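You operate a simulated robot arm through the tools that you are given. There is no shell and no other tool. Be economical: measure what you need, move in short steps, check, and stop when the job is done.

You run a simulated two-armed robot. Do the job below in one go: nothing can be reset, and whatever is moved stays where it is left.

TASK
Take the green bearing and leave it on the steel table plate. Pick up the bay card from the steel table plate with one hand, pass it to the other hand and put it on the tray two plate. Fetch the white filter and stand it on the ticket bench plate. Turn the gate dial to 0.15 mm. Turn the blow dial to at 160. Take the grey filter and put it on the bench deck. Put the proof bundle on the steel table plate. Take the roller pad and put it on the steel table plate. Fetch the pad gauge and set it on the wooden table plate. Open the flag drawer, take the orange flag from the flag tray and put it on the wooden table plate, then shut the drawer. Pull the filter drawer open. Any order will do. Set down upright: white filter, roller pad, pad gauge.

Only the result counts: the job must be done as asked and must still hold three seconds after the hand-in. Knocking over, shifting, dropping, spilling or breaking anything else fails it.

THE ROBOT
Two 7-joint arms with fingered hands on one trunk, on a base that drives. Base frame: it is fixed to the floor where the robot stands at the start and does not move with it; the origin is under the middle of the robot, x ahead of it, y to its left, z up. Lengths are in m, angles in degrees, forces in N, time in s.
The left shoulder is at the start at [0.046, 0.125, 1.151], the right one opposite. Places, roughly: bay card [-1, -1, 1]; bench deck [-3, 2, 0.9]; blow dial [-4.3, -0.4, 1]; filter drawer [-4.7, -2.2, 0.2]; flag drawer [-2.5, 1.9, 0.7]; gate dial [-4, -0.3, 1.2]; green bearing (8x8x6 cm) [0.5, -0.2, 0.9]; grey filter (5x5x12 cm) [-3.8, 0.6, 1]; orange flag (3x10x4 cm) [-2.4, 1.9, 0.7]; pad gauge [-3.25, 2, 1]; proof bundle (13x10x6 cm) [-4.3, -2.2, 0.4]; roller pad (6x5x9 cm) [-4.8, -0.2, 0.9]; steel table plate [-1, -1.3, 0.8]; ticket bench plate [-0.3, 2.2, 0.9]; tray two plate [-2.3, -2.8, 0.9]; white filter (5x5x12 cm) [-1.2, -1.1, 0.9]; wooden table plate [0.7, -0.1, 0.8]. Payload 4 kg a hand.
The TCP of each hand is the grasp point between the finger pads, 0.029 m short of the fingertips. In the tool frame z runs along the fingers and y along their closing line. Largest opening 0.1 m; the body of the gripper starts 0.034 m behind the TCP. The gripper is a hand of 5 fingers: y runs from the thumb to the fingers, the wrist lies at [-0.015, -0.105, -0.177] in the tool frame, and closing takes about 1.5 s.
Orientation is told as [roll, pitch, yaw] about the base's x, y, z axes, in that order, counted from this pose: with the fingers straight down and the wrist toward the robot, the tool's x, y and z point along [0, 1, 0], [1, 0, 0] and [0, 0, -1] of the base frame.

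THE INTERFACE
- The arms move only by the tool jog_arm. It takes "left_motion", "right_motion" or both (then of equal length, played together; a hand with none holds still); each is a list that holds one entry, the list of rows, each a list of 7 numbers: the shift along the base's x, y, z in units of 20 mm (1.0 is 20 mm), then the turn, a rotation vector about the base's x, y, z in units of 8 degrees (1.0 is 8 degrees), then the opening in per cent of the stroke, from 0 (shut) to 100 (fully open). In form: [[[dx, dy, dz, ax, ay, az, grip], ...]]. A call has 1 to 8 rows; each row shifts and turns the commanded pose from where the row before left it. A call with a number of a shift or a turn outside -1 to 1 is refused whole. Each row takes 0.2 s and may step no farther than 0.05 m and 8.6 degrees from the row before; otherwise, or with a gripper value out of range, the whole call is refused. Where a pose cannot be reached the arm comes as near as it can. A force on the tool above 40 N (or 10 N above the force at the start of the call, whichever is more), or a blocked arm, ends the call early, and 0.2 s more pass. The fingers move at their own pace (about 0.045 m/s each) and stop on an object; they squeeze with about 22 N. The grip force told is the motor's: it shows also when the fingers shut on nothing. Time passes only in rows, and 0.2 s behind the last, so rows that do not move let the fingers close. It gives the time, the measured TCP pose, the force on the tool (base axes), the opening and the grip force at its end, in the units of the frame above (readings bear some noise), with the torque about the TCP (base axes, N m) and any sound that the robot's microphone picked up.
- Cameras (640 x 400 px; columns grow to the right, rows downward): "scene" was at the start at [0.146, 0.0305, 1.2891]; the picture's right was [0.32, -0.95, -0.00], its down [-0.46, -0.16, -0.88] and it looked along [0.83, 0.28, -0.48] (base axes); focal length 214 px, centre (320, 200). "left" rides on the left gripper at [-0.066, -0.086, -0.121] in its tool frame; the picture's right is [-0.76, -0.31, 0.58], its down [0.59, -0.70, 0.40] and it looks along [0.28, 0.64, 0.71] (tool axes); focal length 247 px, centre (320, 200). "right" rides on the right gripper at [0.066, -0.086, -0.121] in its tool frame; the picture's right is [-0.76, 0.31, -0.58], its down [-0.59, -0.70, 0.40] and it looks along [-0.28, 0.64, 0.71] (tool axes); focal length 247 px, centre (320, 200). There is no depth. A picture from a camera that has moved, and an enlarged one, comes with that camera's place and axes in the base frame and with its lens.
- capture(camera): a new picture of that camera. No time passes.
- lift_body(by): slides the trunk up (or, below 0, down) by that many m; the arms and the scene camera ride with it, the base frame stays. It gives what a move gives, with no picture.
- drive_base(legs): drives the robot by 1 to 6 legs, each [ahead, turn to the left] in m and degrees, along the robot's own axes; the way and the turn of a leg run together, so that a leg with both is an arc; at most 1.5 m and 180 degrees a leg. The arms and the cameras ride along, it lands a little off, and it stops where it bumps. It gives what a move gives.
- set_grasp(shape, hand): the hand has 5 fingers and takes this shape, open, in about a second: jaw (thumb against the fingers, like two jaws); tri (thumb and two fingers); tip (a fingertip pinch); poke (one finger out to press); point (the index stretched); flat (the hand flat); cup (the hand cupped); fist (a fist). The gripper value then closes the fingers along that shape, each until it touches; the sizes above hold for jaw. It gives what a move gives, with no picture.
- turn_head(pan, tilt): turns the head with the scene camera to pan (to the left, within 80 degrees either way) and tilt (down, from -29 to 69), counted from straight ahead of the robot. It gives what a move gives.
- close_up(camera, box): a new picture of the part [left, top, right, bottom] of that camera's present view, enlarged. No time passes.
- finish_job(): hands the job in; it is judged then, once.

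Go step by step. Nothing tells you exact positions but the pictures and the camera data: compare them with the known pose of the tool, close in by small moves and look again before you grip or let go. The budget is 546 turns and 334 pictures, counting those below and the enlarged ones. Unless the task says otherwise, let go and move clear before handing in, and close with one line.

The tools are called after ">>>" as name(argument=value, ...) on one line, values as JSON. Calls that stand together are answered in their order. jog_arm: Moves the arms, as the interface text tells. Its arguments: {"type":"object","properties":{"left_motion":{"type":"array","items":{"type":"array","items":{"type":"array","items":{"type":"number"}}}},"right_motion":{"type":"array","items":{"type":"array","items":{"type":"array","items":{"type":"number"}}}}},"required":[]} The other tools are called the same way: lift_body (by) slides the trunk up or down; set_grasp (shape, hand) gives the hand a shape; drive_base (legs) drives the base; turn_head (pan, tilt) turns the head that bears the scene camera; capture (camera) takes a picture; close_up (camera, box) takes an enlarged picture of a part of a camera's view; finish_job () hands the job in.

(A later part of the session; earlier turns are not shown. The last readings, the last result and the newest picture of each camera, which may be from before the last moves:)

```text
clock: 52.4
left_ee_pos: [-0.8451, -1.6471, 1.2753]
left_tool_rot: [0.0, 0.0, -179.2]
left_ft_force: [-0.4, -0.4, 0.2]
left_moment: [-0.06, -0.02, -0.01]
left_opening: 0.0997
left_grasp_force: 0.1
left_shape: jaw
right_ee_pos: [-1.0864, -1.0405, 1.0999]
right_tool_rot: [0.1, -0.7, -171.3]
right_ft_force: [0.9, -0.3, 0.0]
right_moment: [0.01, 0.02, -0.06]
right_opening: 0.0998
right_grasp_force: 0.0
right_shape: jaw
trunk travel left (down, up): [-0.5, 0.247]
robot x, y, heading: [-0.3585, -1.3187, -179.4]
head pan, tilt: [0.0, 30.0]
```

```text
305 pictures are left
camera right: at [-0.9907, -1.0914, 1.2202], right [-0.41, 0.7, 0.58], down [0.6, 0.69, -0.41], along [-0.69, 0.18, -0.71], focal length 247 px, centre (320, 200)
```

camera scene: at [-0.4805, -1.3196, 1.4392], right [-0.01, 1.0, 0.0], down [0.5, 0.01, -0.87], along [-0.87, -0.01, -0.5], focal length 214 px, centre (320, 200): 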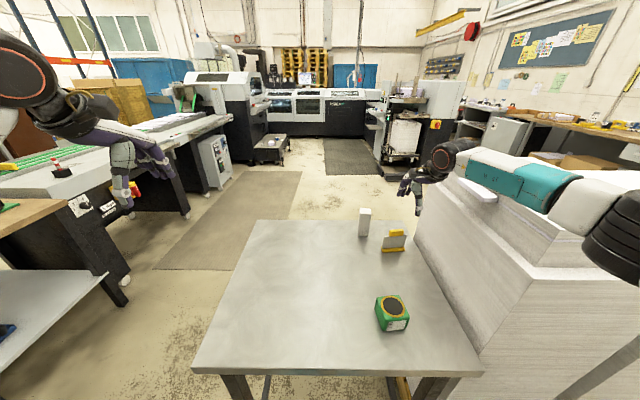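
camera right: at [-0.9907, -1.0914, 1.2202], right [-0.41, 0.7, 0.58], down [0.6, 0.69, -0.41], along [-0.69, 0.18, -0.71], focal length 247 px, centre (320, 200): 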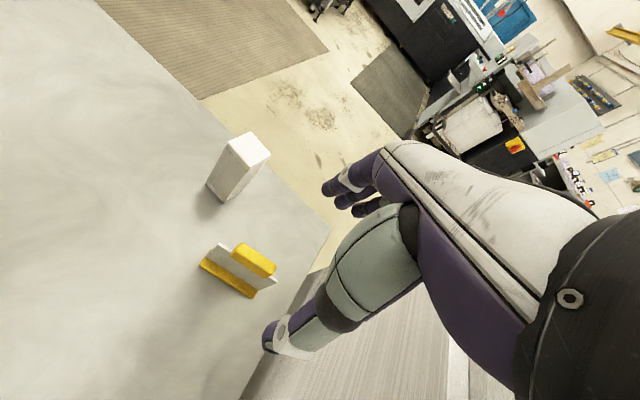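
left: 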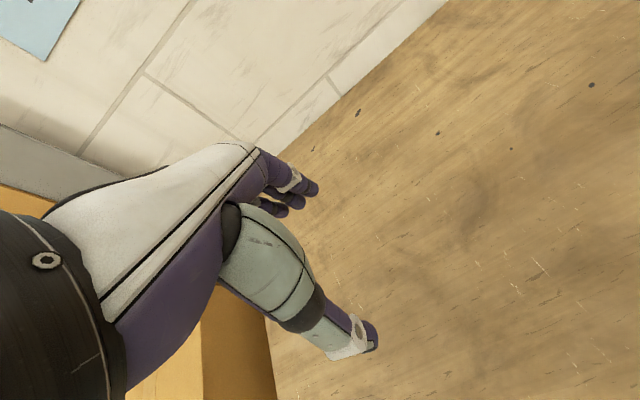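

The forward reach is just short from here. I'll check the gap between base and table by looking down.

>>> turn_head(pan=0, tilt=69)

>>> capture(camera="scene")

```text
clock: 53.5
left_ee_pos: [-0.8459, -1.6463, 1.2762]
left_tool_rot: [0.1, 0.0, -179.3]
left_ft_force: [0.5, -1.0, 0.5]
left_moment: [-0.01, -0.03, 0.0]
left_opening: 0.0998
left_grasp_force: 0.0
left_shape: jaw
right_ee_pos: [-1.087, -1.0405, 1.0992]
right_tool_rot: [0.2, -0.7, -171.3]
right_ft_force: [-0.2, -0.6, 0.1]
right_moment: [-0.01, 0.0, 0.02]
right_opening: 0.0999
right_grasp_force: 0.1
right_shape: jaw
trunk travel left (down, up): [-0.5, 0.247]
robot x, y, heading: [-0.3607, -1.3188, -179.4]
head pan, tilt: [0.0, 68.8]
```

```text
304 pictures are left
camera scene: at [-0.4463, -1.319, 1.3877], right [-0.01, 1.0, 0.0], down [0.93, 0.01, -0.36], along [-0.36, 0.0, -0.93], focal length 214 px, centre (320, 200)
```

scene: 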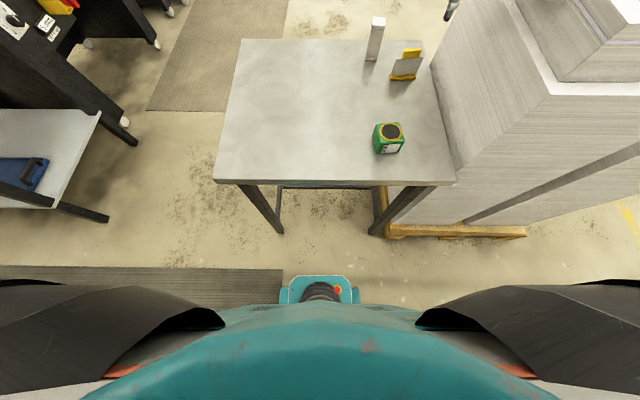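

The base front is about 0.12 m ahead of its axis, so there is ~0.25 m of free room to the table legs. I'll pull the hand back while rising, then drive 0.2 m closer.

>>> jog_arm(right_motion=[[[1, 0, 0.4, 0, 0, 0, 100], [1, 0, 0.4, 0, 0, 0, 100], [1, 0, 0.4, 0, 0, 0, 100], [1, 0, 0.4, 0, 0, 0, 100], [1, 0, 0.4, 0, 0, 0, 100], [1, 0, 0.4, 0, 0, 0, 100], [1, 0, 0.4, 0, 0, 0, 100], [1, 0, 0.4, 0, 0, 0, 100]]])

>>> drive_base(legs=[[0.2, 0]])

>>> turn_head(pan=0, tilt=45)

>>> capture(camera="scene")

>>> capture(camera="right")

```text
clock: 55.3
left_ee_pos: [-0.8447, -1.647, 1.2765]
left_tool_rot: [0.1, 0.0, -179.3]
left_ft_force: [0.7, -0.7, -0.2]
left_moment: [0.01, 0.01, 0.01]
left_opening: 0.0995
left_grasp_force: 0.0
left_shape: jaw
right_ee_pos: [-0.9235, -1.04, 1.163]
right_tool_rot: [0.2, -0.7, -171.2]
right_ft_force: [0.0, 0.1, -0.6]
right_moment: [0.0, 0.02, 0.01]
right_opening: 0.0999
right_grasp_force: 0.1
right_shape: jaw
trunk travel left (down, up): [-0.5, 0.247]
robot x, y, heading: [-0.362, -1.3171, -178.7]
head pan, tilt: [0.0, 68.8]
```

```text
clock: 56.9
left_ee_pos: [-1.046, -1.6473, 1.274]
left_tool_rot: [0.0, 0.1, -179.5]
left_ft_force: [0.1, -0.4, -0.8]
left_moment: [0.0, 0.0, 0.04]
left_opening: 0.1001
left_grasp_force: 0.1
left_shape: jaw
right_ee_pos: [-1.1248, -1.0401, 1.1626]
right_tool_rot: [0.1, -0.7, -171.6]
right_ft_force: [-0.2, 0.0, -0.3]
right_moment: [-0.01, -0.02, -0.02]
right_opening: 0.0999
right_grasp_force: 0.0
right_shape: jaw
trunk travel left (down, up): [-0.5, 0.247]
robot x, y, heading: [-0.5571, -1.319, -179.5]
head pan, tilt: [0.0, 68.8]
```

```text
clock: 57.7
left_ee_pos: [-1.0449, -1.6472, 1.2761]
left_tool_rot: [0.0, 0.0, -179.4]
left_ft_force: [0.6, 0.0, 0.3]
left_moment: [0.02, 0.03, 0.02]
left_opening: 0.0999
left_grasp_force: 0.0
left_shape: jaw
right_ee_pos: [-1.1234, -1.0402, 1.1627]
right_tool_rot: [0.1, -0.7, -171.5]
right_ft_force: [-0.2, 1.1, -0.3]
right_moment: [0.02, -0.01, 0.02]
right_opening: 0.0999
right_grasp_force: 0.1
right_shape: jaw
trunk travel left (down, up): [-0.5, 0.247]
robot x, y, heading: [-0.5576, -1.3225, -179.5]
head pan, tilt: [0.0, 45.0]
```

```text
303 pictures are left
camera scene: at [-0.6705, -1.3209, 1.4165], right [-0.01, 1.0, 0.0], down [0.71, 0.01, -0.71], along [-0.71, -0.01, -0.71], focal length 214 px, centre (320, 200)
```

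scene: 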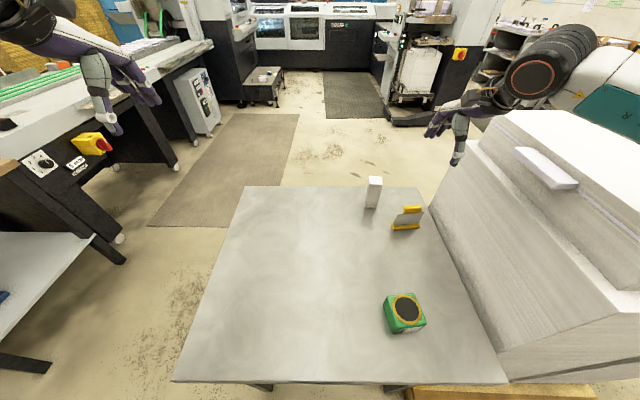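

```text
302 pictures are left
camera right: at [-1.0282, -1.0915, 1.2835], right [-0.41, 0.71, 0.58], down [0.6, 0.68, -0.41], along [-0.68, 0.18, -0.71], focal length 247 px, centre (320, 200)
```

right: 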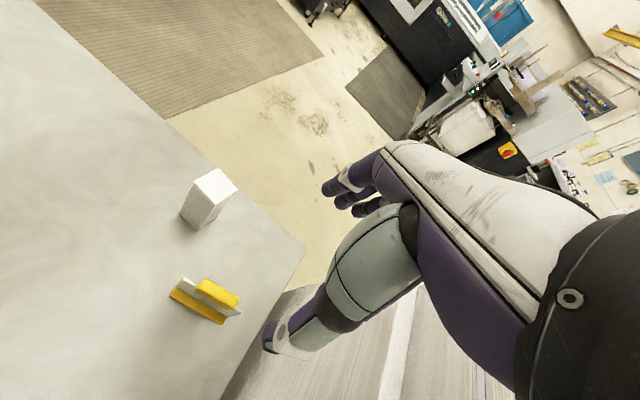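

Right forearm and elbow would come down over the paper stack, so I'll use the left hand for the card instead (its elbow stays clear) and pass it to the right. Moving right back and left across.

>>> jog_arm(left_motion=[[[0, 1, 0, 0, 0, 0.5, 100], [0, 1, 0, 0, 0, 0.5, 100], [0, 1, 0, 0, 0, 0, 100], [0, 1, 0, 0, 0, 0, 100], [0, 1, 0, 0, 0, 0, 100], [0, 1, 0, 0, 0, 0, 100], [0, 1, 0, 0, 0, 0, 100], [0, 1, 0, 0, 0, 0, 100]]], right_motion=[[[1, 0, 0.3, 0, 0, 0, 100], [1, 0, 0.3, 0, 0, 0, 100], [1, 0, 0.3, 0, 0, 0, 100], [1, 0, 0.3, 0, 0, 0, 100], [1, 0, 0.3, 0, 0, 0, 100], [1, 0, 0.3, 0, 0, 0, 100], [1, 0, 0.3, 0, 0, 0, 100], [1, 0, 0.3, 0, 0, 0, 100]]])

>>> jog_arm(left_motion=[[[0, 1, 0, 0, 0, 0, 100], [0, 1, 0, 0, 0, 0, 100], [0, 1, 0, 0, 0, 0, 100], [0, 1, 0, 0, 0, 0, 100], [0, 1, 0, 0, 0, 0, 100], [0, 1, 0, 0, 0, 0, 100], [0, 1, 0, 0, 0, 0, 100], [0, 1, 0, 0, 0, 0, 100]]], right_motion=[[[1, 0, 0, 0, 0, 0, 100], [1, 0, 0, 0, 0, 0, 100], [0, 0, 0, 0, 0, 0, 100], [0, 0, 0, 0, 0, 0, 100], [0, 0, 0, 0, 0, 0, 100], [0, 0, 0, 0, 0, 0, 100], [0, 0, 0, 0, 0, 0, 100], [0, 0, 0, 0, 0, 0, 100]]])

>>> jog_arm(left_motion=[[[-0.5, 1, -0.5, 0, 0, 0, 100], [-0.5, 1, -0.5, 0, 0, 0, 100], [-0.5, 1, -0.5, 0, 0, 0, 100], [-0.5, 1, -0.5, 0, 0, 0, 100], [-0.5, 1, -0.5, 0, 0, 0, 100], [-0.5, 1, -0.5, 0, 0, 0, 100], [-0.5, 1, -0.5, 0, 0, 0, 100], [0, 0.8, 0, 0, 0, 0, 100]]])

>>> capture(camera="scene")

>>> capture(camera="left")

```text
clock: 59.5
left_ee_pos: [-1.046, -1.4864, 1.2771]
left_tool_rot: [-0.2, 0.0, -171.4]
left_ft_force: [0.4, -0.1, -0.6]
left_moment: [-0.02, 0.04, 0.0]
left_opening: 0.0999
left_grasp_force: 0.1
left_shape: jaw
right_ee_pos: [-0.9626, -1.0386, 1.2108]
right_tool_rot: [0.2, -0.7, -171.5]
right_ft_force: [0.2, -0.1, -0.4]
right_moment: [-0.05, 0.03, -0.03]
right_opening: 0.0996
right_grasp_force: 0.0
right_shape: jaw
trunk travel left (down, up): [-0.5, 0.247]
robot x, y, heading: [-0.5557, -1.323, -179.7]
head pan, tilt: [0.0, 45.0]
```

```text
clock: 61.3
left_ee_pos: [-1.0465, -1.3247, 1.274]
left_tool_rot: [0.0, -0.1, -171.4]
left_ft_force: [0.3, 0.3, -1.7]
left_moment: [-0.06, -0.03, 0.0]
left_opening: 0.0999
left_grasp_force: 0.1
left_shape: jaw
right_ee_pos: [-0.9246, -1.0391, 1.212]
right_tool_rot: [0.1, -0.7, -171.6]
right_ft_force: [-0.8, 0.4, 0.4]
right_moment: [-0.03, 0.03, -0.01]
right_opening: 0.0999
right_grasp_force: 0.0
right_shape: jaw
trunk travel left (down, up): [-0.5, 0.247]
robot x, y, heading: [-0.5574, -1.3207, -179.2]
head pan, tilt: [0.0, 45.0]
```

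```text
clock: 63.1
left_ee_pos: [-1.1136, -1.1709, 1.2058]
left_tool_rot: [0.1, 0.0, -171.3]
left_ft_force: [-0.2, 0.2, -0.2]
left_moment: [0.03, 0.01, 0.02]
left_opening: 0.0999
left_grasp_force: 0.1
left_shape: jaw
right_ee_pos: [-0.9241, -1.0393, 1.2111]
right_tool_rot: [0.2, -0.7, -171.5]
right_ft_force: [0.1, -0.1, -0.7]
right_moment: [-0.01, 0.0, -0.02]
right_opening: 0.0999
right_grasp_force: 0.0
right_shape: jaw
trunk travel left (down, up): [-0.5, 0.247]
robot x, y, heading: [-0.558, -1.3191, -179.5]
head pan, tilt: [0.0, 45.0]
```

```text
301 pictures are left
camera scene: at [-0.67, -1.3201, 1.4166], right [-0.01, 1.0, 0.0], down [0.71, 0.01, -0.71], along [-0.71, -0.01, -0.71], focal length 214 px, centre (320, 200)
```

scene: 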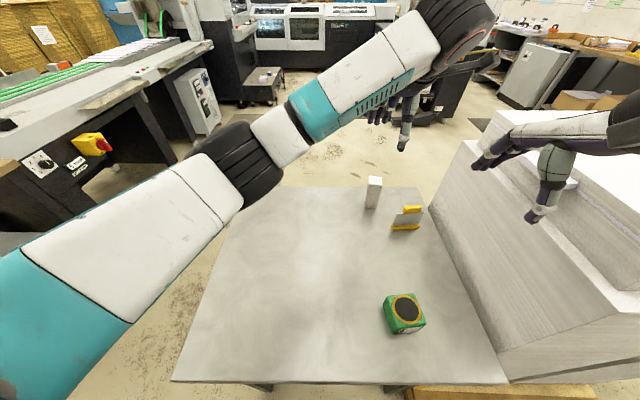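

```text
300 pictures are left
camera left: at [-1.0384, -1.0925, 1.3299], right [0.19, 0.79, -0.58], down [0.78, -0.48, -0.4], along [-0.59, -0.38, -0.71], focal length 247 px, centre (320, 200)
```

left: 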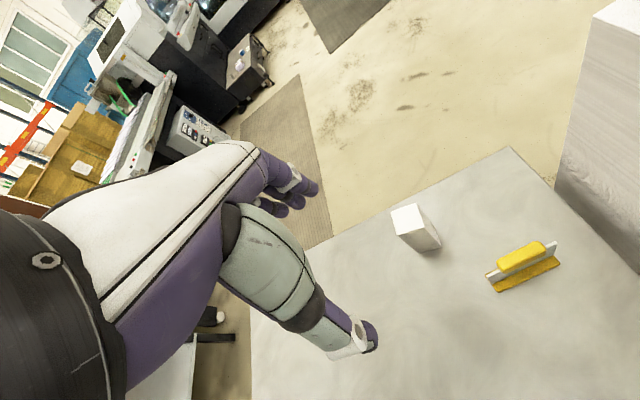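

Left camera gives the handle at (-1.1155,-1.0466), yaw ≈5°. Moving above it.

>>> jog_arm(left_motion=[[[0, 1, -1, 0, 0, -0.4, 100], [0, 1, -1, 0, 0, 0, 100], [0, 1, -1, 0, 0, 0, 100], [0, 1, -1, 0, 0, 0, 100], [0, 1, -1, 0, 0, 0, 100], [0, 1, -1, 0, 0, 0, 100], [-0.1, 0.2, -1, 0, 0, 0, 100], [0, 0, -1, 0, 0, 0, 100]]])

>>> close_up(camera="scene", box=[330, 120, 490, 260])

>>> capture(camera="left")

```text
clock: 64.9
left_ee_pos: [-1.1165, -1.0606, 1.063]
left_tool_rot: [0.0, 0.0, -174.3]
left_ft_force: [0.3, 0.4, -0.6]
left_moment: [0.0, 0.0, -0.02]
left_opening: 0.0998
left_grasp_force: 0.0
left_shape: jaw
left hand out of reach, approached as far as the arm can: row 6, 7
right_ee_pos: [-0.9234, -1.039, 1.211]
right_tool_rot: [0.1, -0.4, -171.6]
right_ft_force: [10.6, 8.8, -10.0]
right_moment: [-0.17, -0.4, -0.56]
right_opening: 0.0991
right_grasp_force: 0.0
right_shape: jaw
trunk travel left (down, up): [-0.5, 0.247]
robot x, y, heading: [-0.5568, -1.324, -179.5]
head pan, tilt: [0.0, 45.0]
```

```text
2.86 times, centred on (410, 190) of scene
camera zoom: at [-0.6707, -1.3204, 1.4165], right [-0.01, 1.0, 0.0], down [0.71, 0.01, -0.71], along [-0.71, -0.01, -0.71], focal length 613 px, centre (63, 229)
```

zoom: 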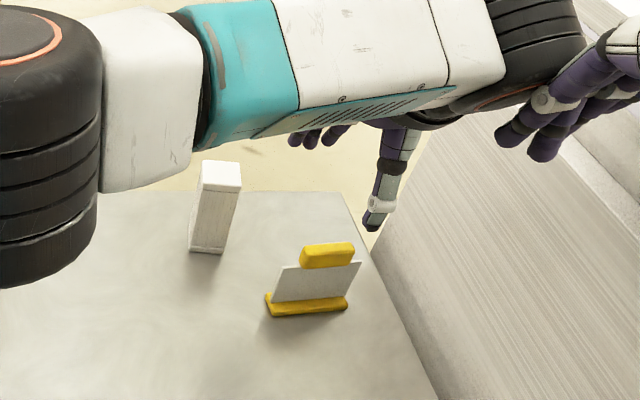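

```text
298 pictures are left
camera left: at [-1.0381, -0.9868, 1.1861], right [0.23, 0.78, -0.58], down [0.76, -0.52, -0.4], along [-0.61, -0.34, -0.71], focal length 247 px, centre (320, 200)
```

left: 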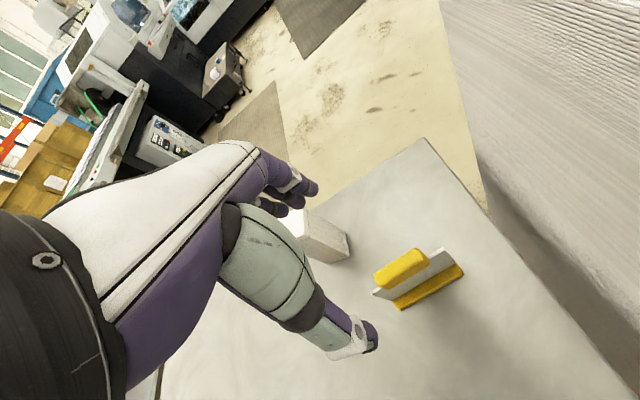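

The left forearm touches the right fingers and is at its reach limit. I'll withdraw the right hand, then drive 6 cm closer.

>>> jog_arm(right_motion=[[[0.7, 1, 0.5, 0, 0, 0, 100], [1, 1, 0.5, 0, 0, 0, 100], [1, 0.5, 0.5, 0, 0, 0, 100], [1, 0, 0.5, 0, 0, 0, 100], [1, 0, 0, 0, 0, 0, 100]]], left_motion=[[[0, 0, 0.5, 0, 0, 0, 100], [0, 0, 0, 0, 0, 0, 100], [0, 0, 0, 0, 0, 0, 100], [0, 0, 0, 0, 0, 0, 100], [0, 0, 0, 0, 0, 0, 100]]])

>>> drive_base(legs=[[0.06, 0]])

>>> capture(camera="scene")

>>> capture(camera="left")

```text
clock: 66.1
left_ee_pos: [-1.1136, -1.057, 1.0709]
left_tool_rot: [0.1, 0.0, -174.7]
left_ft_force: [1.2, 0.3, -0.5]
left_moment: [0.01, 0.04, 0.0]
left_opening: 0.0997
left_grasp_force: 0.1
left_shape: jaw
right_ee_pos: [-0.8372, -0.9805, 1.2573]
right_tool_rot: [0.2, -0.7, -171.4]
right_ft_force: [-0.5, 0.2, -0.2]
right_moment: [-0.01, 0.01, -0.02]
right_opening: 0.1
right_grasp_force: 0.0
right_shape: jaw
right hand out of reach, approached as far as the arm can: row 5
trunk travel left (down, up): [-0.5, 0.247]
robot x, y, heading: [-0.5574, -1.3221, -179.6]
head pan, tilt: [0.0, 45.0]
```

```text
clock: 67.1
left_ee_pos: [-1.1729, -1.0584, 1.0727]
left_tool_rot: [0.1, -0.1, -174.7]
left_ft_force: [-0.1, 0.3, 0.3]
left_moment: [-0.01, -0.02, 0.0]
left_opening: 0.1001
left_grasp_force: 0.1
left_shape: jaw
right_ee_pos: [-0.8971, -0.9808, 1.2557]
right_tool_rot: [0.1, -0.7, -171.3]
right_ft_force: [-0.6, 0.0, -0.8]
right_moment: [0.0, -0.03, -0.02]
right_opening: 0.0999
right_grasp_force: 0.2
right_shape: jaw
trunk travel left (down, up): [-0.5, 0.247]
robot x, y, heading: [-0.6178, -1.3244, -179.4]
head pan, tilt: [0.0, 45.0]
```

```text
297 pictures are left
camera scene: at [-0.7294, -1.3211, 1.4165], right [-0.01, 1.0, 0.0], down [0.71, 0.01, -0.71], along [-0.71, -0.01, -0.71], focal length 214 px, centre (320, 200)
```

scene: 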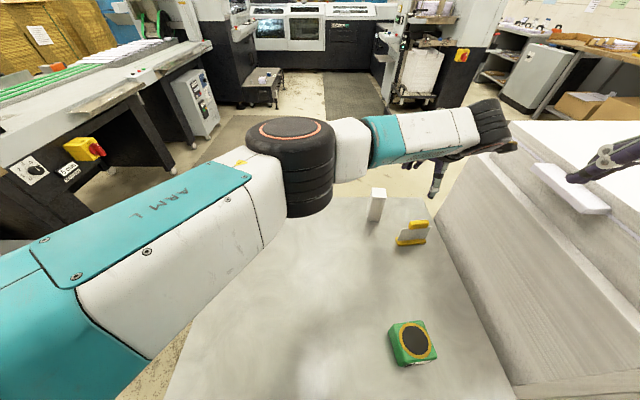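

```text
296 pictures are left
camera left: at [-1.094, -0.9849, 1.1953], right [0.23, 0.78, -0.58], down [0.76, -0.52, -0.4], along [-0.61, -0.34, -0.71], focal length 247 px, centre (320, 200)
```

left: 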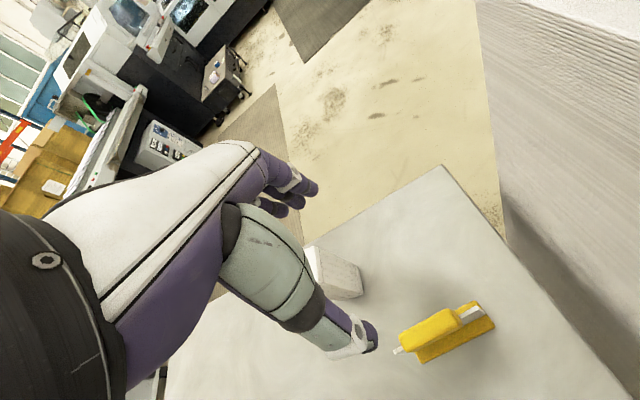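

The handle fix is stable at (-1.1155,-1.042). I'll centre the left hand over it and descend partway.

>>> jog_arm(left_motion=[[[1, 0.4, 0, 0, 0, 0, 100], [1, 0.4, 0, 0, 0, 0, 100], [0.9, 0, -0.5, 0, 0, 0, 100], [0, 0, -1, 0, 0, 0, 100], [0, 0, -1, 0, 0, 0, 100], [0, 0, -1, 0, 0, 0, 100], [0, 0, -1, 0, 0, 0, 100], [0, 0, 0, 0, 0, 0, 100]]])

>>> capture(camera="left")

>>> close_up(camera="scene", box=[340, 120, 500, 280])

```text
clock: 68.9
left_ee_pos: [-1.118, -1.0461, 0.9811]
left_tool_rot: [0.0, 0.0, -174.6]
left_ft_force: [0.0, 0.8, 0.6]
left_moment: [0.01, 0.01, -0.02]
left_opening: 0.0998
left_grasp_force: 0.0
left_shape: jaw
left hand out of reach, approached as far as the arm can: row 2
right_ee_pos: [-0.8957, -0.9815, 1.2577]
right_tool_rot: [0.2, -0.7, -171.4]
right_ft_force: [0.3, 0.3, 0.3]
right_moment: [-0.05, 0.01, -0.03]
right_opening: 0.0999
right_grasp_force: 0.1
right_shape: jaw
trunk travel left (down, up): [-0.5, 0.247]
robot x, y, heading: [-0.6168, -1.3232, -179.5]
head pan, tilt: [0.0, 45.0]
```

```text
295 pictures are left
camera left: at [-1.038, -0.9739, 1.1047], right [0.23, 0.78, -0.58], down [0.76, -0.52, -0.4], along [-0.61, -0.34, -0.71], focal length 247 px, centre (320, 200)
```

left: 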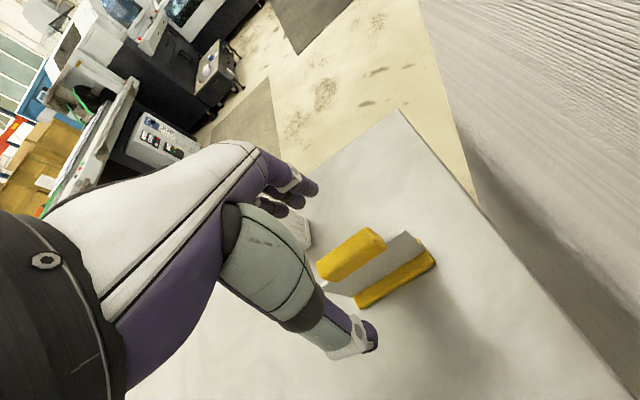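

```text
2.50 times, centred on (420, 200) of scene
camera zoom: at [-0.7283, -1.3211, 1.4166], right [-0.01, 1.0, 0.0], down [0.71, 0.01, -0.71], along [-0.71, -0.01, -0.71], focal length 536 px, centre (70, 200)
```

zoom: 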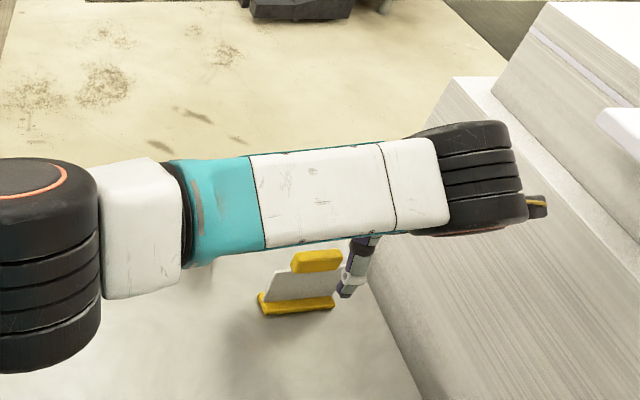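

The TCP is right over the handle. Lowering and closing.

>>> jog_arm(left_motion=[[[0.1, 0.2, -0.7, 0, 0, 0, 100], [0, 0, -0.7, 0, 0, 0, 100], [0, 0, -0.5, 0, 0, 0, 100], [0, 0, 0, 0, 0, 0, 100]]])

>>> capture(camera="left")

>>> jog_arm(left_motion=[[[0, 0, 0, 0, 0, 0, 0], [0, 0, 0, 0, 0, 0, 0], [0, 0, 0, 0, 0, 0, 0], [0, 0, 0, 0, 0, 0, 0], [0, 0, 0, 0, 0, 0, 0], [0, 0, 0, 0, 0, 0, 0], [0, 0, 0, 0, 0, 0, 0], [0, 0, 0, 0, 0, 0, 0]]])

>>> capture(camera="left")

```text
clock: 69.9
left_ee_pos: [-1.12, -1.0546, 0.9423]
left_tool_rot: [0.0, -0.1, -174.5]
left_ft_force: [-0.2, -0.2, 0.5]
left_moment: [0.0, 0.01, 0.03]
left_opening: 0.0999
left_grasp_force: 0.1
left_shape: jaw
left hand out of reach, approached as far as the arm can: row 1
right_ee_pos: [-0.895, -0.9812, 1.2558]
right_tool_rot: [0.3, -0.7, -171.5]
right_ft_force: [-0.2, -0.4, 0.7]
right_moment: [-0.03, 0.0, -0.03]
right_opening: 0.1
right_grasp_force: 0.1
right_shape: jaw
trunk travel left (down, up): [-0.5, 0.247]
robot x, y, heading: [-0.6163, -1.3239, -179.3]
head pan, tilt: [0.0, 45.0]
```

```text
293 pictures are left
camera left: at [-1.0406, -0.9814, 1.0662], right [0.23, 0.78, -0.58], down [0.76, -0.52, -0.4], along [-0.61, -0.34, -0.71], focal length 247 px, centre (320, 200)
```

left: 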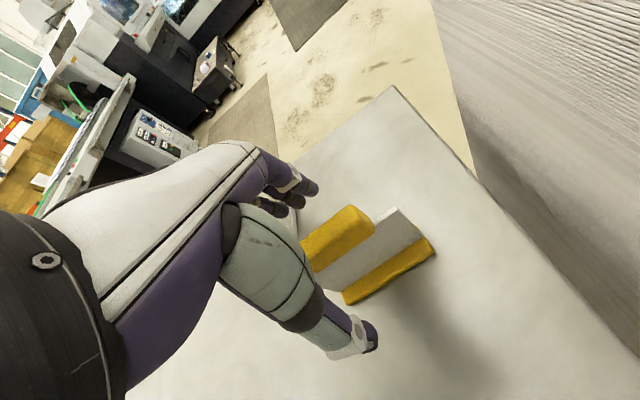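

```text
clock: 71.7
left_ee_pos: [-1.1204, -1.0553, 0.9429]
left_tool_rot: [0.0, 0.1, -174.6]
left_ft_force: [-0.6, -0.6, 0.5]
left_moment: [-0.02, 0.01, 0.0]
left_opening: 0.01
left_grasp_force: 22.2
left_shape: jaw
right_ee_pos: [-0.8959, -0.9804, 1.2566]
right_tool_rot: [0.2, -0.6, -171.4]
right_ft_force: [0.6, 1.0, -0.1]
right_moment: [-0.02, -0.02, -0.03]
right_opening: 0.1002
right_grasp_force: 0.1
right_shape: jaw
trunk travel left (down, up): [-0.5, 0.247]
robot x, y, heading: [-0.6186, -1.3226, -179.3]
head pan, tilt: [0.0, 45.0]
```

```text
292 pictures are left
camera left: at [-1.0407, -0.9814, 1.0664], right [0.23, 0.78, -0.58], down [0.76, -0.52, -0.4], along [-0.61, -0.34, -0.71], focal length 247 px, centre (320, 200)
```

left: 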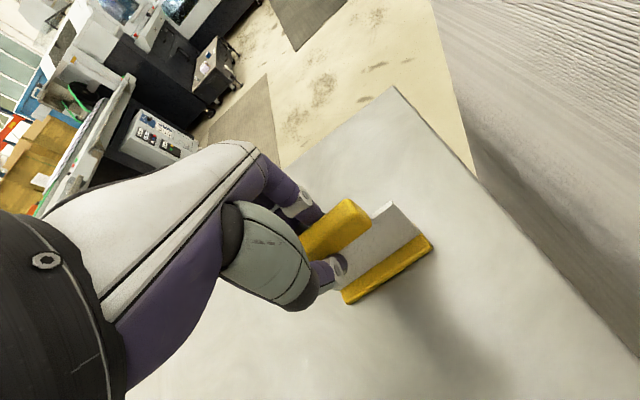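

Gripped (0.01 m opening, 22 N). Lifting straight up.

>>> jog_arm(left_motion=[[[0, 0, 0.5, 0, 0, 0, 0], [0, 0, 1, 0, 0, 0, 0], [0, 0, 1, 0, 0, 0, 0], [0, 0, 1, 0, 0, 0, 0], [0, 0, 1, 0, 0, 0, 0], [0.5, 0, 1, 0, 0, 0, 0], [1, 0, 1, 0, 0, 0, 0], [1, 0, 1, 0, 0, 0, 0]]])

>>> capture(camera="scene")

>>> capture(camera="left")

```text
clock: 73.5
left_ee_pos: [-1.0694, -1.0551, 1.0917]
left_tool_rot: [0.1, -0.1, -174.6]
left_ft_force: [-0.7, -0.9, -0.8]
left_moment: [0.0, 0.0, 0.0]
left_opening: 0.0102
left_grasp_force: 21.7
left_shape: jaw
right_ee_pos: [-0.8949, -0.9813, 1.2575]
right_tool_rot: [0.2, -0.8, -171.4]
right_ft_force: [0.2, -0.5, 0.2]
right_moment: [-0.02, -0.02, -0.03]
right_opening: 0.0998
right_grasp_force: 0.0
right_shape: jaw
trunk travel left (down, up): [-0.5, 0.247]
robot x, y, heading: [-0.6155, -1.322, -179.5]
head pan, tilt: [0.0, 45.0]
```

```text
291 pictures are left
camera scene: at [-0.7281, -1.3212, 1.4166], right [-0.01, 1.0, 0.0], down [0.71, 0.01, -0.71], along [-0.71, -0.01, -0.71], focal length 214 px, centre (320, 200)
```

scene: 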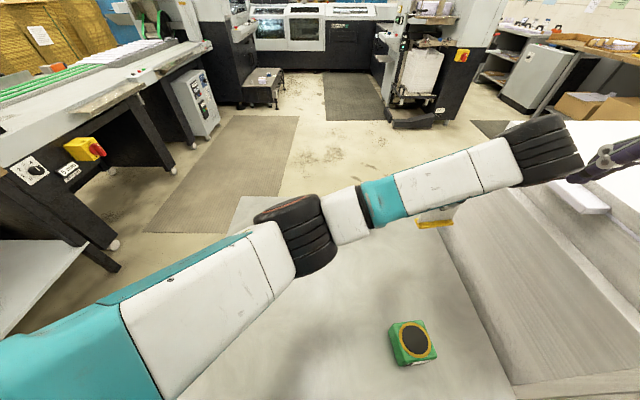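

```text
290 pictures are left
camera left: at [-0.9897, -0.9825, 1.2156], right [0.23, 0.78, -0.58], down [0.76, -0.52, -0.4], along [-0.61, -0.34, -0.71], focal length 247 px, centre (320, 200)
```

left: 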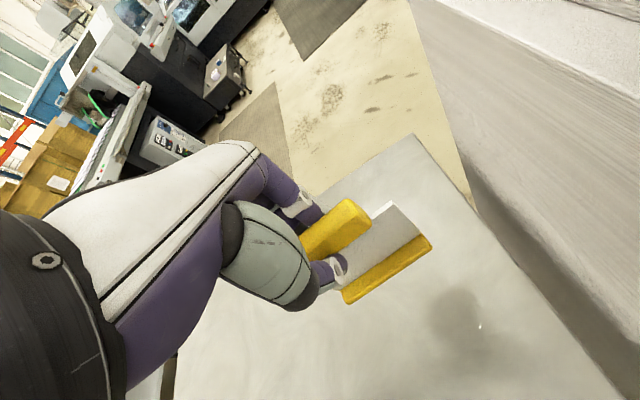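

The card is up and the table beneath undisturbed. I'll back off 0.35 m from the stack for the hand-over.

>>> drive_base(legs=[[-0.35, 0]])

>>> jog_arm(left_motion=[[[0, -1, 0, 0, 0, 0, 0], [0, -1, 0, 0, 0, 0, 0], [0, -1, 0, 0, 0, 0, 0], [0, -1, 0, 0, 0, 0, 0], [0, -1, 0, 0, 0, 0, 0], [0, -1, 0, 0, 0, 0, 0], [0, -1, 0, 0, 0, 0, 0], [0, -1, 0, 0, 0, 0, 0]]], right_motion=[[[0, 0, 0, -0.8, 0, 0, 100], [0, 0, 0, -0.8, 0, 0, 100], [0, 0, 0, -0.8, 0, 0, 100], [0, 0, 0, -0.8, 0, 0, 100], [0, 0, 0, -0.8, 0, 0, 100], [0, 0, 0, -0.8, 0, 0, 100], [0, 0, 0, -0.8, 0, 0, 100], [0, 0, 0, -0.8, 0, 0, 100]]])

>>> capture(camera="scene")

```text
clock: 75.8
left_ee_pos: [-0.7173, -1.0549, 1.0931]
left_tool_rot: [-0.1, 0.0, -174.1]
left_ft_force: [0.3, 1.4, -1.1]
left_moment: [-0.02, 0.01, 0.01]
left_opening: 0.0101
left_grasp_force: 22.3
left_shape: jaw
right_ee_pos: [-0.5431, -0.9799, 1.2568]
right_tool_rot: [0.1, -0.6, -171.0]
right_ft_force: [-0.6, -0.2, 0.2]
right_moment: [0.01, -0.01, 0.02]
right_opening: 0.1
right_grasp_force: 0.1
right_shape: jaw
trunk travel left (down, up): [-0.5, 0.247]
robot x, y, heading: [-0.26, -1.3214, -179.1]
head pan, tilt: [0.0, 45.0]
```

```text
clock: 77.6
left_ee_pos: [-0.718, -1.2144, 1.0917]
left_tool_rot: [0.1, 0.0, -174.2]
left_ft_force: [0.1, -0.9, -0.3]
left_moment: [0.02, 0.0, -0.01]
left_opening: 0.0101
left_grasp_force: 22.0
left_shape: jaw
right_ee_pos: [-0.5456, -0.9794, 1.2574]
right_tool_rot: [51.2, -7.4, -174.8]
right_ft_force: [-0.5, -0.9, -0.5]
right_moment: [0.01, 0.02, -0.02]
right_opening: 0.0999
right_grasp_force: 0.0
right_shape: jaw
trunk travel left (down, up): [-0.5, 0.247]
robot x, y, heading: [-0.2608, -1.3137, -179.0]
head pan, tilt: [0.0, 45.0]
```

```text
289 pictures are left
camera scene: at [-0.3739, -1.3177, 1.4166], right [-0.02, 1.0, 0.0], down [0.71, 0.01, -0.71], along [-0.71, -0.01, -0.71], focal length 214 px, centre (320, 200)
```

scene: 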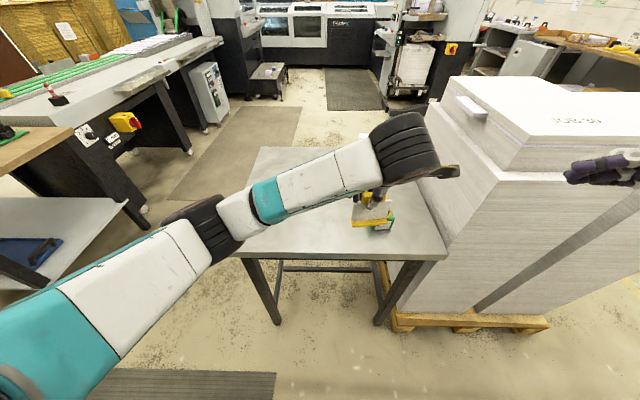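

The right hand is tilted inward by ~51°. Moving it to a pre-grasp beside the card's right edge.

>>> jog_arm(right_motion=[[[-1, -0.6, -0.8, 0, 0, 0, 100], [-1, -0.6, -0.8, 0, 0, 0, 100], [-1, -0.6, -0.8, 0, 0, 0, 100], [-1, -0.6, -0.8, 0, 0, 0, 100], [-1, -0.6, -0.8, 0, 0, 0, 100], [-1, -0.6, -0.8, 0, 0, 0, 100], [-1, -0.6, -0.8, 0, 0, 0, 100], [-0.9, -0.3, -0.5, 0, 0, 0, 100]]])

>>> capture(camera="scene")

>>> capture(camera="right")

>>> capture(camera="left")

```text
clock: 79.4
left_ee_pos: [-0.7179, -1.216, 1.0912]
left_tool_rot: [0.0, 0.0, -174.1]
left_ft_force: [-0.1, 0.6, -0.4]
left_moment: [-0.04, -0.02, 0.04]
left_opening: 0.0103
left_grasp_force: 21.8
left_shape: jaw
right_ee_pos: [-0.7017, -1.0685, 1.136]
right_tool_rot: [50.8, -7.3, -175.1]
right_ft_force: [-0.4, -0.2, -0.9]
right_moment: [0.02, -0.04, 0.04]
right_opening: 0.0999
right_grasp_force: 0.0
right_shape: jaw
trunk travel left (down, up): [-0.5, 0.247]
robot x, y, heading: [-0.2598, -1.3216, -179.2]
head pan, tilt: [0.0, 45.0]
```

```text
288 pictures are left
camera scene: at [-0.3746, -1.3179, 1.4165], right [-0.02, 1.0, 0.0], down [0.71, 0.01, -0.71], along [-0.71, -0.01, -0.71], focal length 214 px, centre (320, 200)
```

scene: 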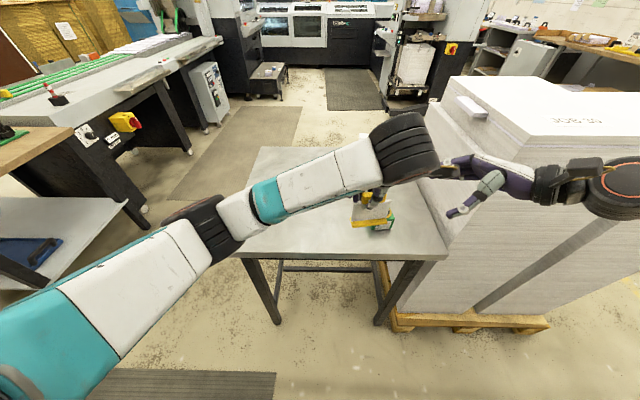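

```text
287 pictures are left
camera right: at [-0.6055, -1.0079, 1.252], right [-0.41, 0.89, -0.18], down [0.6, 0.11, -0.79], along [-0.69, -0.43, -0.58], focal length 247 px, centre (320, 200)
```

right: 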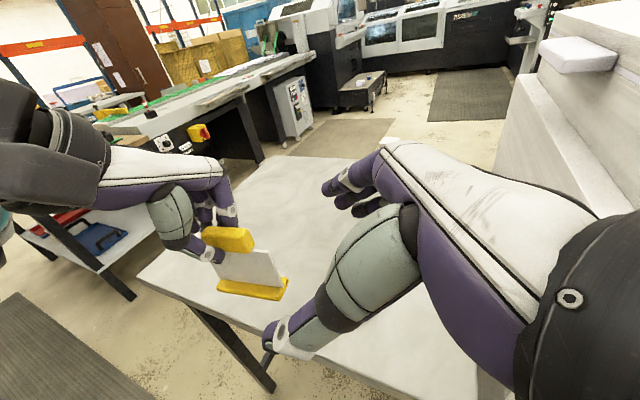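

```text
286 pictures are left
camera left: at [-0.6395, -1.142, 1.2155], right [0.23, 0.78, -0.58], down [0.76, -0.51, -0.4], along [-0.61, -0.35, -0.71], focal length 247 px, centre (320, 200)
```

left: 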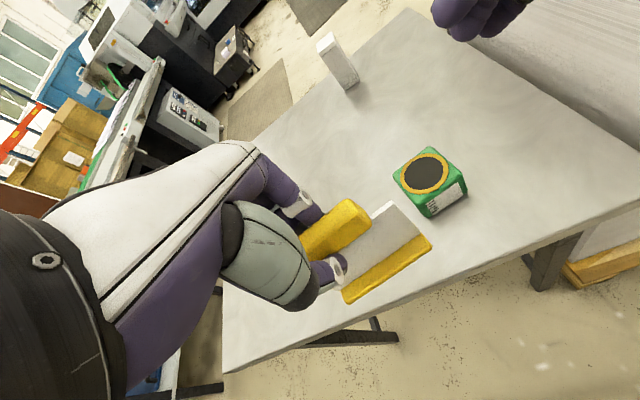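

Both hand views agree with the expected card pose. I'll align in x and slide the right fingers over the plate's right edge.

>>> jog_arm(right_motion=[[[-0.95, 0, 0, 0, 0, 0, 100], [0, -0.88, -0.78, 0, 0, 0, 100], [0, -0.88, -0.78, 0, 0, 0, 100], [0, -0.88, -0.78, 0, 0, 0, 100], [0, -0.88, -0.78, 0, 0, 0, 100], [0, -0.88, -0.78, 0, 0, 0, 100], [0, 0, 0, 0, 0, 0, 100]]])

>>> capture(camera="right")

>>> capture(camera="left")

```text
clock: 81.0
left_ee_pos: [-0.7187, -1.2158, 1.0921]
left_tool_rot: [0.0, 0.0, -174.1]
left_ft_force: [0.8, -0.2, -1.2]
left_moment: [0.0, -0.03, 0.01]
left_opening: 0.0103
left_grasp_force: 22.5
left_shape: jaw
right_ee_pos: [-0.7204, -1.1554, 1.057]
right_tool_rot: [51.1, -7.4, -174.7]
right_ft_force: [1.0, -0.3, -0.2]
right_moment: [0.02, 0.01, 0.0]
right_opening: 0.0997
right_grasp_force: 0.0
right_shape: jaw
right hand out of reach, approached as far as the arm can: row 1, 2
trunk travel left (down, up): [-0.5, 0.247]
robot x, y, heading: [-0.2624, -1.3171, -179.0]
head pan, tilt: [0.0, 45.0]
```

```text
285 pictures are left
camera right: at [-0.625, -1.0935, 1.1723], right [-0.42, 0.89, -0.19], down [0.6, 0.11, -0.79], along [-0.69, -0.44, -0.58], focal length 247 px, centre (320, 200)
```

right: 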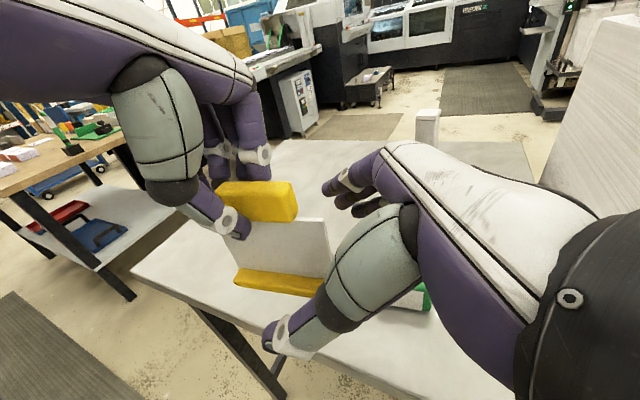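

```text
284 pictures are left
camera left: at [-0.6391, -1.1417, 1.2156], right [0.23, 0.78, -0.58], down [0.76, -0.51, -0.4], along [-0.61, -0.35, -0.71], focal length 247 px, centre (320, 200)
```

left: 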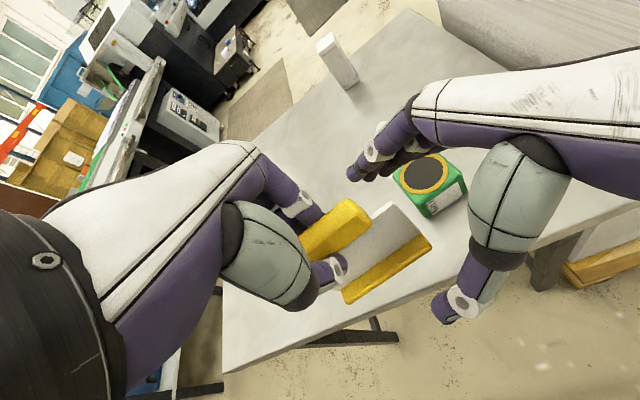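

The TCP is now at the plate's right edge. I'll go in 2.5 cm further and close the right hand.

>>> jog_arm(right_motion=[[[0, -0.7, -0.5, 0, 0, 0, 100], [0, -0.6, -0.3, 0, 0, 0, 100], [0, 0, 0, 0, 0, 0, 0], [0, 0, 0, 0, 0, 0, 0], [0, 0, 0, 0, 0, 0, 0], [0, 0, 0, 0, 0, 0, 0], [0, 0, 0, 0, 0, 0, 0], [0, 0, 0, 0, 0, 0, 0]]])

>>> jog_arm(right_motion=[[[0, 0, 0, 0, 0, 0, 0], [0, 0, 0, 0, 0, 0, 0], [0, 0, 0, 0, 0, 0, 0], [0, 0, 0, 0, 0, 0, 0]]])

>>> capture(camera="right")

>>> capture(camera="left")

```text
clock: 82.8
left_ee_pos: [-0.7191, -1.2149, 1.0922]
left_tool_rot: [0.0, 0.0, -174.2]
left_ft_force: [0.4, 0.1, -0.7]
left_moment: [-0.05, -0.09, -0.11]
left_opening: 0.0103
left_grasp_force: 22.2
left_shape: jaw
right_ee_pos: [-0.72, -1.1805, 1.041]
right_tool_rot: [51.1, -7.4, -174.8]
right_ft_force: [-0.7, 0.6, 0.6]
right_moment: [0.02, 0.03, 0.06]
right_opening: 0.0
right_grasp_force: 11.5
right_shape: jaw
trunk travel left (down, up): [-0.5, 0.247]
robot x, y, heading: [-0.2607, -1.3154, -179.1]
head pan, tilt: [0.0, 45.0]
```

```text
clock: 83.8
left_ee_pos: [-0.7187, -1.2147, 1.0925]
left_tool_rot: [-0.1, 0.0, -174.1]
left_ft_force: [-0.6, 0.7, -0.6]
left_moment: [-0.03, -0.04, -0.09]
left_opening: 0.01
left_grasp_force: 22.1
left_shape: jaw
right_ee_pos: [-0.7209, -1.1818, 1.0399]
right_tool_rot: [51.2, -7.5, -174.8]
right_ft_force: [-0.3, -0.2, 0.6]
right_moment: [0.07, 0.11, 0.11]
right_opening: 0.0
right_grasp_force: 22.0
right_shape: jaw
trunk travel left (down, up): [-0.5, 0.247]
robot x, y, heading: [-0.2603, -1.3178, -178.7]
head pan, tilt: [0.0, 45.0]
```

```text
283 pictures are left
camera right: at [-0.6246, -1.1189, 1.1562], right [-0.42, 0.89, -0.19], down [0.6, 0.11, -0.79], along [-0.69, -0.44, -0.58], focal length 247 px, centre (320, 200)
```

right: 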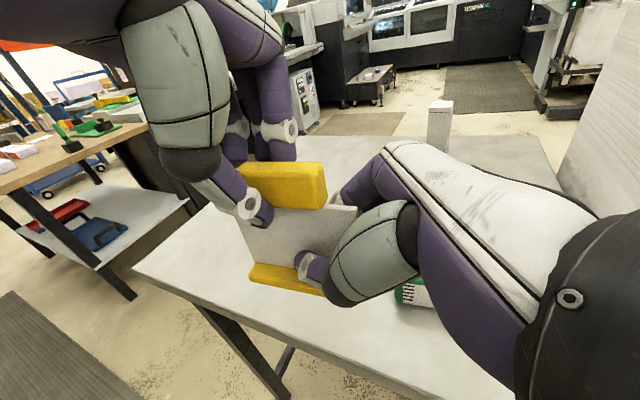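

```text
282 pictures are left
camera left: at [-0.6391, -1.1418, 1.2156], right [0.23, 0.78, -0.58], down [0.76, -0.51, -0.4], along [-0.61, -0.35, -0.71], focal length 247 px, centre (320, 200)
```

left: 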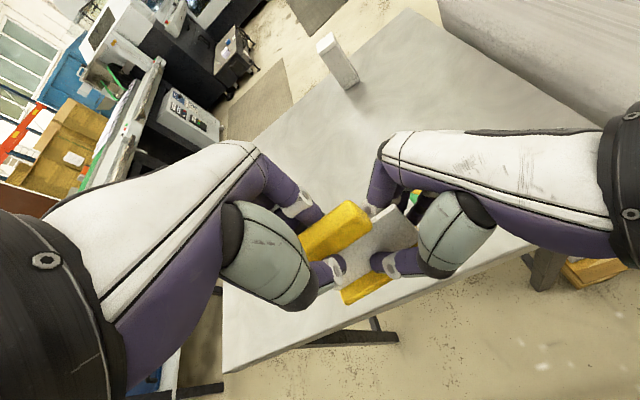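

Both hands appear to hold the card. I'll test the right grip with a 3 mm tug before releasing the left.

>>> jog_arm(right_motion=[[[0, 0.08, 0.08, 0, 0, 0, 0], [0, 0.08, 0.08, 0, 0, 0, 0]]])

```text
clock: 84.4
left_ee_pos: [-0.7186, -1.2143, 1.0921]
left_tool_rot: [-0.1, -0.1, -174.2]
left_ft_force: [-0.3, 1.5, 3.7]
left_moment: [0.02, -0.02, -0.08]
left_opening: 0.0101
left_grasp_force: 21.7
left_shape: jaw
right_ee_pos: [-0.7212, -1.1788, 1.043]
right_tool_rot: [51.1, -7.4, -174.8]
right_ft_force: [0.3, -0.2, -5.0]
right_moment: [0.2, 0.08, 0.06]
right_opening: 0.0
right_grasp_force: 22.3
right_shape: jaw
trunk travel left (down, up): [-0.5, 0.247]
robot x, y, heading: [-0.2625, -1.3181, -178.9]
head pan, tilt: [0.0, 45.0]
```

The forces couple between the hands, so the right hand truly holds the card. I'll open the left and back it upward-left.

>>> jog_arm(left_motion=[[[0, 0, 0, 0, 0, 0, 30], [0, 0, 0, 0, 0, 0, 60], [0, 0, 0, 0, 0, 0, 100], [0, 0, 0, 0, 0, 0, 100], [0, 0, 0, 0, 0, 0, 100], [0, 0, 0.5, 0, 0, 0, 100], [0, 0, 1, 0, 0, 0, 100], [0, 0, 1, 0, 0, 0, 100]]])

>>> jog_arm(left_motion=[[[0, 0, 1, 0, 0, 0, 100], [0, -0.5, 1, 0, 0, 0, 100], [0, -1, 1, 0, 0, 0, 100], [0, -1, 0, 0, 0, 0, 100], [0, -1, 0, 0, 0, 0, 100], [0, -1, 0, 0, 0, 0, 100]]])

>>> capture(camera="right")

>>> capture(camera="scene")

```text
clock: 86.2
left_ee_pos: [-0.7182, -1.214, 1.1426]
left_tool_rot: [0.0, 0.0, -174.1]
left_ft_force: [-0.6, 0.3, 0.2]
left_moment: [0.04, -0.02, 0.0]
left_opening: 0.0997
left_grasp_force: 0.1
left_shape: jaw
right_ee_pos: [-0.7201, -1.1788, 1.0443]
right_tool_rot: [51.1, -7.5, -174.7]
right_ft_force: [0.1, 0.5, -0.5]
right_moment: [0.02, -0.01, -0.02]
right_opening: 0.0
right_grasp_force: 21.7
right_shape: jaw
trunk travel left (down, up): [-0.5, 0.247]
robot x, y, heading: [-0.2623, -1.3151, -179.0]
head pan, tilt: [0.0, 45.0]
```

```text
clock: 87.6
left_ee_pos: [-0.7163, -1.3045, 1.2006]
left_tool_rot: [-0.1, 0.0, -174.2]
left_ft_force: [0.8, -0.4, 0.2]
left_moment: [0.02, 0.01, 0.0]
left_opening: 0.0999
left_grasp_force: 0.2
left_shape: jaw
right_ee_pos: [-0.7196, -1.1792, 1.0443]
right_tool_rot: [51.1, -7.4, -174.8]
right_ft_force: [-0.5, 0.4, -0.4]
right_moment: [0.04, 0.0, 0.0]
right_opening: 0.0
right_grasp_force: 22.0
right_shape: jaw
trunk travel left (down, up): [-0.5, 0.247]
robot x, y, heading: [-0.2646, -1.317, -179.1]
head pan, tilt: [0.0, 45.0]
```

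```text
281 pictures are left
camera right: at [-0.6247, -1.1174, 1.1595], right [-0.42, 0.89, -0.18], down [0.6, 0.11, -0.79], along [-0.69, -0.44, -0.58], focal length 247 px, centre (320, 200)
```

right: 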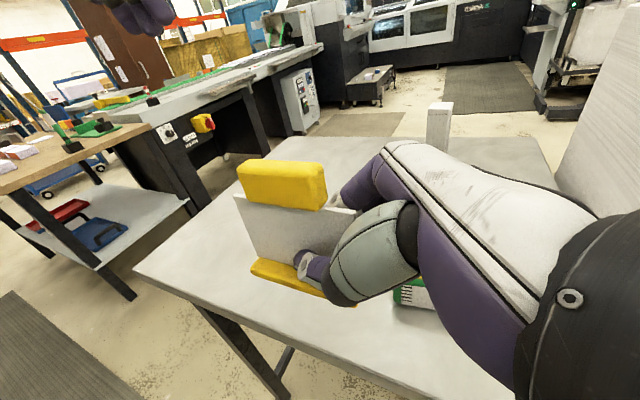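

```text
280 pictures are left
camera scene: at [-0.3741, -1.3184, 1.4165], right [-0.02, 1.0, 0.0], down [0.71, 0.01, -0.71], along [-0.71, -0.01, -0.71], focal length 214 px, centre (320, 200)
```

scene: 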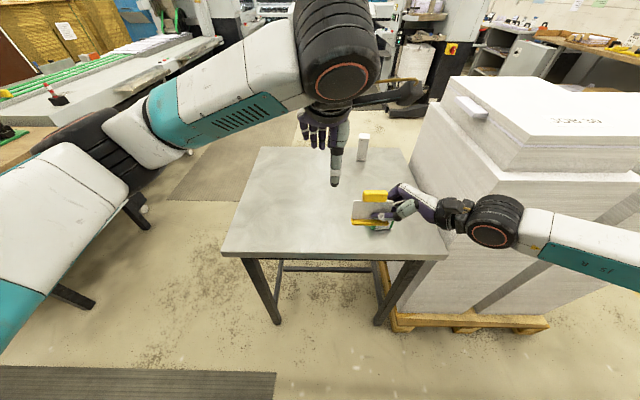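

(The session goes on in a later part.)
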